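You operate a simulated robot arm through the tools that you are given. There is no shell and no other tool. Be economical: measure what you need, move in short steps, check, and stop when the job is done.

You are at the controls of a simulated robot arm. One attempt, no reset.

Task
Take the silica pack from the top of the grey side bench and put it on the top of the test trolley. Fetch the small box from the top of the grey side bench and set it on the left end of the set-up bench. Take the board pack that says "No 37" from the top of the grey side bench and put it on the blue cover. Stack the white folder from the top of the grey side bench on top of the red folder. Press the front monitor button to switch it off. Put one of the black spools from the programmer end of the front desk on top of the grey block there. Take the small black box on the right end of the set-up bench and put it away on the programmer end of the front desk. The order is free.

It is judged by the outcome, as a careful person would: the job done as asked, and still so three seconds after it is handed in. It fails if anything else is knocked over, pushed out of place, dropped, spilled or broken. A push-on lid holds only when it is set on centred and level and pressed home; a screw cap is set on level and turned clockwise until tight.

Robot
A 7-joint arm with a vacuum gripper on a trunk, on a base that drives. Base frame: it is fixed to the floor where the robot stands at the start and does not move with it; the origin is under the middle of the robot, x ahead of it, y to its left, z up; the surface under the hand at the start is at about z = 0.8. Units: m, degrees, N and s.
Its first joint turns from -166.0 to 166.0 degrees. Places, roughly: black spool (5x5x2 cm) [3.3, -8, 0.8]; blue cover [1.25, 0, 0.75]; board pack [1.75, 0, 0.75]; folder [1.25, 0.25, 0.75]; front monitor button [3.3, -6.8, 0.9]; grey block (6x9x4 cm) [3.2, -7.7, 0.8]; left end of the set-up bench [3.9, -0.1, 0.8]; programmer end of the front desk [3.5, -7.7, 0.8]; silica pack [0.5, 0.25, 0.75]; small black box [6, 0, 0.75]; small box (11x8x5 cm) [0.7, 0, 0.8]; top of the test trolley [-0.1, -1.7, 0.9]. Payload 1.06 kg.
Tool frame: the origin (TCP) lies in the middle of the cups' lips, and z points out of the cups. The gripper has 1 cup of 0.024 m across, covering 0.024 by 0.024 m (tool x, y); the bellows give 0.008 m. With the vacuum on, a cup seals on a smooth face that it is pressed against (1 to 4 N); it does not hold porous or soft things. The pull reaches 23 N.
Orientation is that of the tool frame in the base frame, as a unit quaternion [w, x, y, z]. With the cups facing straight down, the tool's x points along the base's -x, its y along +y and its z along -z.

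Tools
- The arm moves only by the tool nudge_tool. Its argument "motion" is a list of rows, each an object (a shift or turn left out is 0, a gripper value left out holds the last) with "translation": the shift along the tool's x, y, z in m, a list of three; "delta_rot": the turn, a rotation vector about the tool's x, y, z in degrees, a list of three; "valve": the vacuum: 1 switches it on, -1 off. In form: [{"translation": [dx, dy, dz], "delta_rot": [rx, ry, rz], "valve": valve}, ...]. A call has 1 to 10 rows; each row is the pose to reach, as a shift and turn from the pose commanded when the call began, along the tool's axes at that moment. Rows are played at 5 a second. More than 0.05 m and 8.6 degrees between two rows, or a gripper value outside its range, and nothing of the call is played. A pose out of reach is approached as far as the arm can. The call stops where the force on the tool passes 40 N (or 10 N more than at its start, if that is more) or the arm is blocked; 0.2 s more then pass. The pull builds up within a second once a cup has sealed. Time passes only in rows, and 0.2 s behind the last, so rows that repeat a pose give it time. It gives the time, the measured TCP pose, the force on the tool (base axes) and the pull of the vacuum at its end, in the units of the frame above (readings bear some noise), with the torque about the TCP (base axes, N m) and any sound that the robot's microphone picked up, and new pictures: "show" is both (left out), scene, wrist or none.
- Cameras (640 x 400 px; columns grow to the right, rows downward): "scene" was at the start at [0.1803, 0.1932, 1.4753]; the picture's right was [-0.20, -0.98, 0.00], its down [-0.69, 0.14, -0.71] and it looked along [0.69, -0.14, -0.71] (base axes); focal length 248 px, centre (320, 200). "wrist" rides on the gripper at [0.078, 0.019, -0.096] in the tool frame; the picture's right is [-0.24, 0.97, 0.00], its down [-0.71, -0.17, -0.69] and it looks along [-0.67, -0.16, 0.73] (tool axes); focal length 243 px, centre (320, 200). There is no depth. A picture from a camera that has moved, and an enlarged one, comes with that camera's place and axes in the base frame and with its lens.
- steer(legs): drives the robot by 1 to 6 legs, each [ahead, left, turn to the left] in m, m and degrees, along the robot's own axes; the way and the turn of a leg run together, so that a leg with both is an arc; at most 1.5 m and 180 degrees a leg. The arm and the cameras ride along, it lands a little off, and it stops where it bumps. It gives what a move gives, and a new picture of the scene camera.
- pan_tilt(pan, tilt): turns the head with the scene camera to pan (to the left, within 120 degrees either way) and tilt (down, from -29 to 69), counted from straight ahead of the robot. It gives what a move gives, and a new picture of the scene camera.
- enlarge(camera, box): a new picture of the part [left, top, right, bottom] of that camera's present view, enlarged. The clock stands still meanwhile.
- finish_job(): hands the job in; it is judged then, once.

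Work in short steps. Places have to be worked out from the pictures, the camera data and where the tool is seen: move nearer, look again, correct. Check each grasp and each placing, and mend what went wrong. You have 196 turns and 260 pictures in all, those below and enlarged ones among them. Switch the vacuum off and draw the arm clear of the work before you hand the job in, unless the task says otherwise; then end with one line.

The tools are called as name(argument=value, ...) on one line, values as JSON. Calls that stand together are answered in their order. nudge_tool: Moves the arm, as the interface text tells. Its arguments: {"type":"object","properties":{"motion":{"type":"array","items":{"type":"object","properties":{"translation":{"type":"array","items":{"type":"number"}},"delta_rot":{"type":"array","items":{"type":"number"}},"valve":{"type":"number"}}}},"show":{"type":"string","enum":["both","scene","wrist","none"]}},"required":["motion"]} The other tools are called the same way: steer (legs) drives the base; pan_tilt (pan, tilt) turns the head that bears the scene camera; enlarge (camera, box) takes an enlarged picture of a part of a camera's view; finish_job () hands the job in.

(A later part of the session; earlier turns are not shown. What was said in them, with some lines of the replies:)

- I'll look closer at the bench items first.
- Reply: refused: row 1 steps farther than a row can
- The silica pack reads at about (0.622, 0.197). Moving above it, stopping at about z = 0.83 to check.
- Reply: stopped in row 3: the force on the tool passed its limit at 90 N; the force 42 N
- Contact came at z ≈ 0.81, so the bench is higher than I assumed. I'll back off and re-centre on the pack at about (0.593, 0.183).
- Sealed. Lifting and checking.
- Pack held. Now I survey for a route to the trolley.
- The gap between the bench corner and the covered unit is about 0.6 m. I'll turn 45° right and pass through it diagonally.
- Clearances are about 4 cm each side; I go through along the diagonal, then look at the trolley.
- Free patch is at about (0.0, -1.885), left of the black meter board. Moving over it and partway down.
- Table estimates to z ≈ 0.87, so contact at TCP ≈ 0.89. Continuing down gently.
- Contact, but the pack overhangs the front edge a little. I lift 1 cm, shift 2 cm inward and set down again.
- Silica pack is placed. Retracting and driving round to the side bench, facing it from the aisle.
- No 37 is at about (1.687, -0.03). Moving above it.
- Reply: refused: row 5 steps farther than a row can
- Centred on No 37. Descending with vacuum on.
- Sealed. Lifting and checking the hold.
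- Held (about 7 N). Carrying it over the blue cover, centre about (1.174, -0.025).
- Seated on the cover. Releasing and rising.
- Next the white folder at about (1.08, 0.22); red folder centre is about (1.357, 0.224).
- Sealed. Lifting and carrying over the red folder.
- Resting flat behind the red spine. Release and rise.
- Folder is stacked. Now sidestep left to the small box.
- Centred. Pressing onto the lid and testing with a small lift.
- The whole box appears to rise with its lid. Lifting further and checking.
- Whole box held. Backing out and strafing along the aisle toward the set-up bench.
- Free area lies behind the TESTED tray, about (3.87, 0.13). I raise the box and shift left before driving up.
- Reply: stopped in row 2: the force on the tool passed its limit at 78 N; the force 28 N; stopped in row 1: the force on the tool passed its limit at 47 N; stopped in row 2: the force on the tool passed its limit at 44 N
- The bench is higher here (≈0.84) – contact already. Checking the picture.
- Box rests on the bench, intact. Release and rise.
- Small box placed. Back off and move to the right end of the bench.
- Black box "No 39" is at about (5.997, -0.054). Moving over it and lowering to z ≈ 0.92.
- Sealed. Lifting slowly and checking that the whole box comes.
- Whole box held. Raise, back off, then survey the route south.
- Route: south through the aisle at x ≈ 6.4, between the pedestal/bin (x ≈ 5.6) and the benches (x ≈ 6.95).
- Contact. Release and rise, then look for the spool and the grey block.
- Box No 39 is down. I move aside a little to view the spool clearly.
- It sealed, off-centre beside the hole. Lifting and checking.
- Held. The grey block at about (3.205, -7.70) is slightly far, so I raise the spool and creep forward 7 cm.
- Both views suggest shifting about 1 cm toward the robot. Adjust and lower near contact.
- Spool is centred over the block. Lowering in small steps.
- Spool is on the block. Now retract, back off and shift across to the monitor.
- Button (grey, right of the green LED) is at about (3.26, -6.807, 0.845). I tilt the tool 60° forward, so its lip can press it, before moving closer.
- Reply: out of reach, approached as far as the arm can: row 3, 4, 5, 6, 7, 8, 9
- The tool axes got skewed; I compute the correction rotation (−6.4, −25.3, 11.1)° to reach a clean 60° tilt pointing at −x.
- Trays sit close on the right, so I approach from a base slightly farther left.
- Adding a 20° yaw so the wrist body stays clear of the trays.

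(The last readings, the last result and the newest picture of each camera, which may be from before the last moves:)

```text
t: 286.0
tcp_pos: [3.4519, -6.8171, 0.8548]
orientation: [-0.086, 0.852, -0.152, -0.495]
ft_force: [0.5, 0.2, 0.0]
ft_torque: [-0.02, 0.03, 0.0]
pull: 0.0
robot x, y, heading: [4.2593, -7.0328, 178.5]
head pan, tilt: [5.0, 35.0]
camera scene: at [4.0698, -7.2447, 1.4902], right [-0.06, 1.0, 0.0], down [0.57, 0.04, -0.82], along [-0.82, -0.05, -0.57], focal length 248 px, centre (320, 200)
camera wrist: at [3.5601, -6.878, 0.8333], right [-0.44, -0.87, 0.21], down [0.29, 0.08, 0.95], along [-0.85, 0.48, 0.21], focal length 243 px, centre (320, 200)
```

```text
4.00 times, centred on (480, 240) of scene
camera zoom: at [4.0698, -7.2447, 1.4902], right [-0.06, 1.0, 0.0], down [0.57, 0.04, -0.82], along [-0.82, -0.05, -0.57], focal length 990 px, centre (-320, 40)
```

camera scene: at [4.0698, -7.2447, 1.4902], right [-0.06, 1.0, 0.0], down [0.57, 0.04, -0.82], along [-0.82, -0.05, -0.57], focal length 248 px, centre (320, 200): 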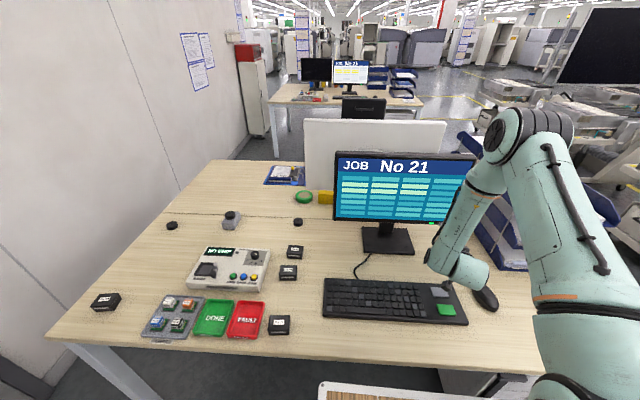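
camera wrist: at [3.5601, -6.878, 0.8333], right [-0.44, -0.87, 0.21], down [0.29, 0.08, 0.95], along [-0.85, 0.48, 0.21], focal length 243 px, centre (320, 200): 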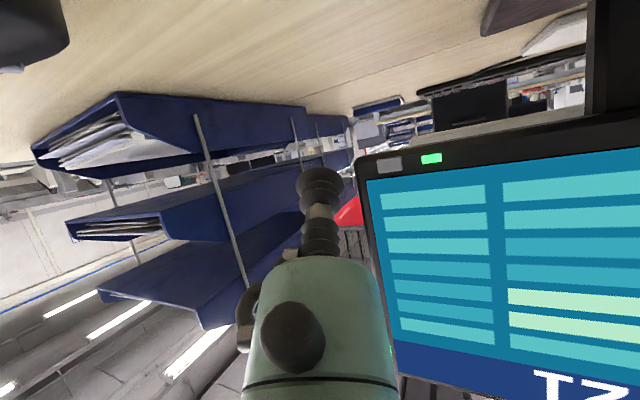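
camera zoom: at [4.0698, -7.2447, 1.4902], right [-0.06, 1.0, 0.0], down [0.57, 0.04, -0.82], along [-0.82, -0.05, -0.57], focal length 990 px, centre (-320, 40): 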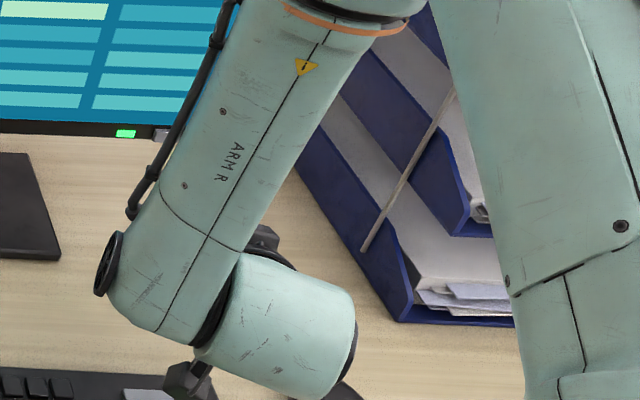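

Triangulated: button at (3.305, -6.821, 0.866). Moving to about 2 cm in front of it.

nudge_tool(motion=[{"translation": [-0.018, 0.0125, 0.03]}, {"translation": [-0.036, 0.025, 0.06]}, {"translation": [-0.05, 0.034, 0.083]}, {"translation": [-0.0569, 0.0391, 0.0945]}, {"translation": [-0.0569, 0.0391, 0.0945]}])

enlarge(camera="wrist", box=[260, 110, 500, 260])

```text
t: 287.2
tcp_pos: [3.3343, -6.8177, 0.8564]
orientation: [-0.086, 0.853, -0.152, -0.493]
ft_force: [-0.8, -0.2, 0.3]
ft_torque: [-0.02, -0.02, 0.02]
pull: 0.0
robot x, y, heading: [4.2612, -7.0329, 178.5]
head pan, tilt: [5.0, 35.0]
camera scene: at [4.0698, -7.2447, 1.4902], right [-0.06, 1.0, 0.0], down [0.57, 0.04, -0.82], along [-0.82, -0.05, -0.57], focal length 248 px, centre (320, 200)
camera wrist: at [3.4421, -6.8772, 0.8354], right [-0.44, -0.87, 0.21], down [0.29, 0.08, 0.95], along [-0.85, 0.48, 0.21], focal length 243 px, centre (320, 200)
```

scene: 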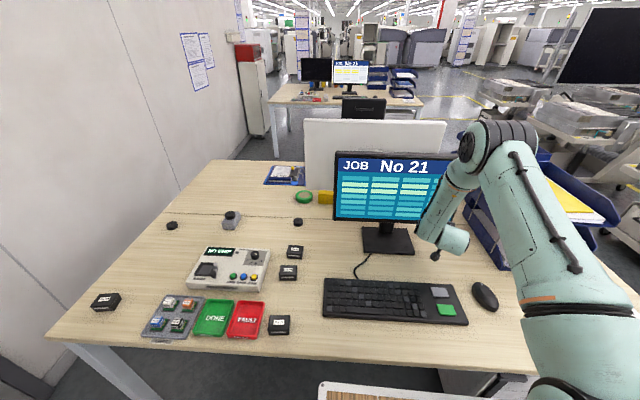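
wrist: 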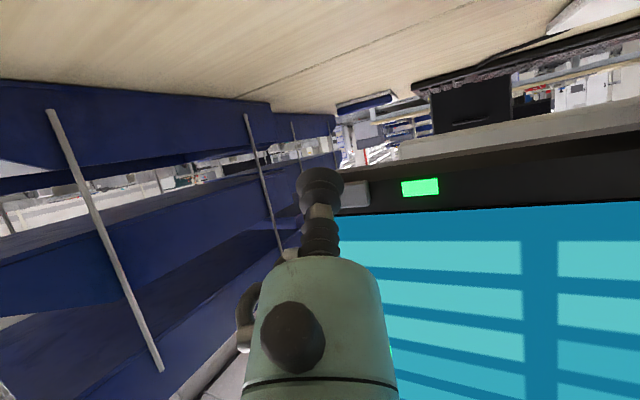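

```text
2.67 times, centred on (380, 185) of wrist
camera zoom: at [3.4421, -6.8772, 0.8354], right [-0.44, -0.87, 0.21], down [0.29, 0.08, 0.95], along [-0.85, 0.48, 0.21], focal length 647 px, centre (160, 240)
```

zoom: 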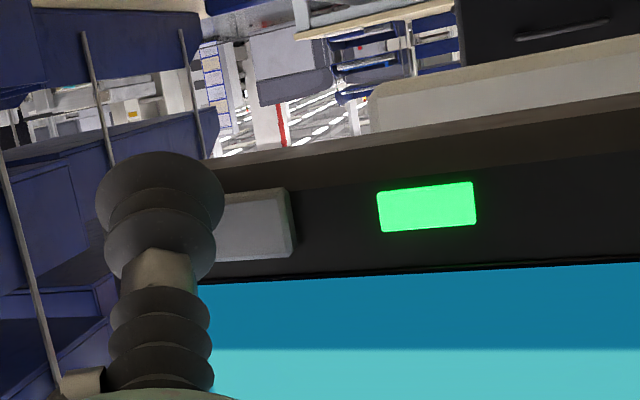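

nudge_tool(motion=[{"translation": [-0.0091, 0.0041, 0.0078]}, {"translation": [-0.0115, 0.0058, 0.0118]}, {"translation": [-0.0115, 0.0058, 0.0118]}], show="wrist")

```text
t: 288.0
tcp_pos: [3.3165, -6.8158, 0.8601]
orientation: [-0.086, 0.852, -0.151, -0.494]
ft_force: [3.9, 1.7, 0.7]
ft_torque: [-0.03, 0.03, 0.01]
pull: 0.0
robot x, y, heading: [4.2621, -7.0311, 178.5]
head pan, tilt: [5.0, 35.0]
heard: click
camera wrist: at [3.4248, -6.8773, 0.8398], right [-0.44, -0.87, 0.21], down [0.29, 0.08, 0.95], along [-0.85, 0.48, 0.21], focal length 243 px, centre (320, 200)
```

wrist: 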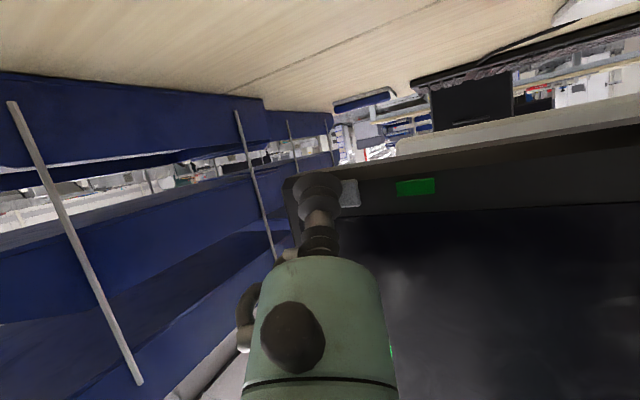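

Click heard and the screen is dark. Backing straight off the button and retreating.

nudge_tool(motion=[{"translation": [0.012, -0.009, -0.021]}, {"translation": [0.03, -0.021, -0.05]}, {"translation": [0.05, -0.035, -0.085]}, {"translation": [0.07, -0.05, -0.12]}, {"translation": [0.06, -0.055, -0.16]}, {"translation": [0.05, -0.06, -0.2]}], show="none")

steer(legs=[[-0.3, 0, 0]])

```text
t: 289.4
tcp_pos: [3.5239, -6.8266, 0.9149]
orientation: [-0.086, 0.852, -0.151, -0.493]
ft_force: [0.0, 0.4, 0.4]
ft_torque: [0.01, -0.01, 0.0]
pull: 0.1
robot x, y, heading: [4.2602, -7.0306, 178.7]
head pan, tilt: [5.0, 35.0]
```

```text
t: 291.4
tcp_pos: [3.8281, -6.8358, 0.9154]
orientation: [-0.085, 0.852, -0.15, -0.494]
ft_force: [1.0, 0.5, 0.0]
ft_torque: [0.01, 0.01, 0.01]
pull: 0.0
robot x, y, heading: [4.564, -7.0388, 178.8]
head pan, tilt: [5.0, 35.0]
camera scene: at [4.3759, -7.2522, 1.4902], right [-0.07, 1.0, 0.0], down [0.57, 0.04, -0.82], along [-0.82, -0.05, -0.57], focal length 248 px, centre (320, 200)
```

scene: 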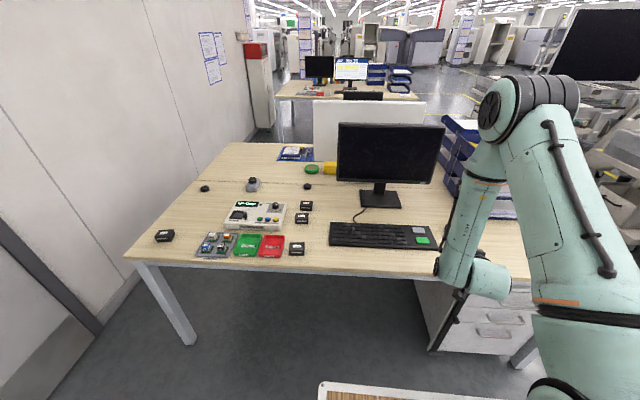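

The front monitor is off and the spool is still on the grey block. All the other items were seen in place after release. The vacuum is off and the arm is clear, so I'm handing in.

finish_job()

```text
The job is handed in.
```

All seven tasks are done and the job is handed in, with the vacuum off and the arm clear. While feeling for contact I pressed hard twice: about 90 N on the silica pack and 78 N when setting down the small box. The later pictures showed no damage to either.
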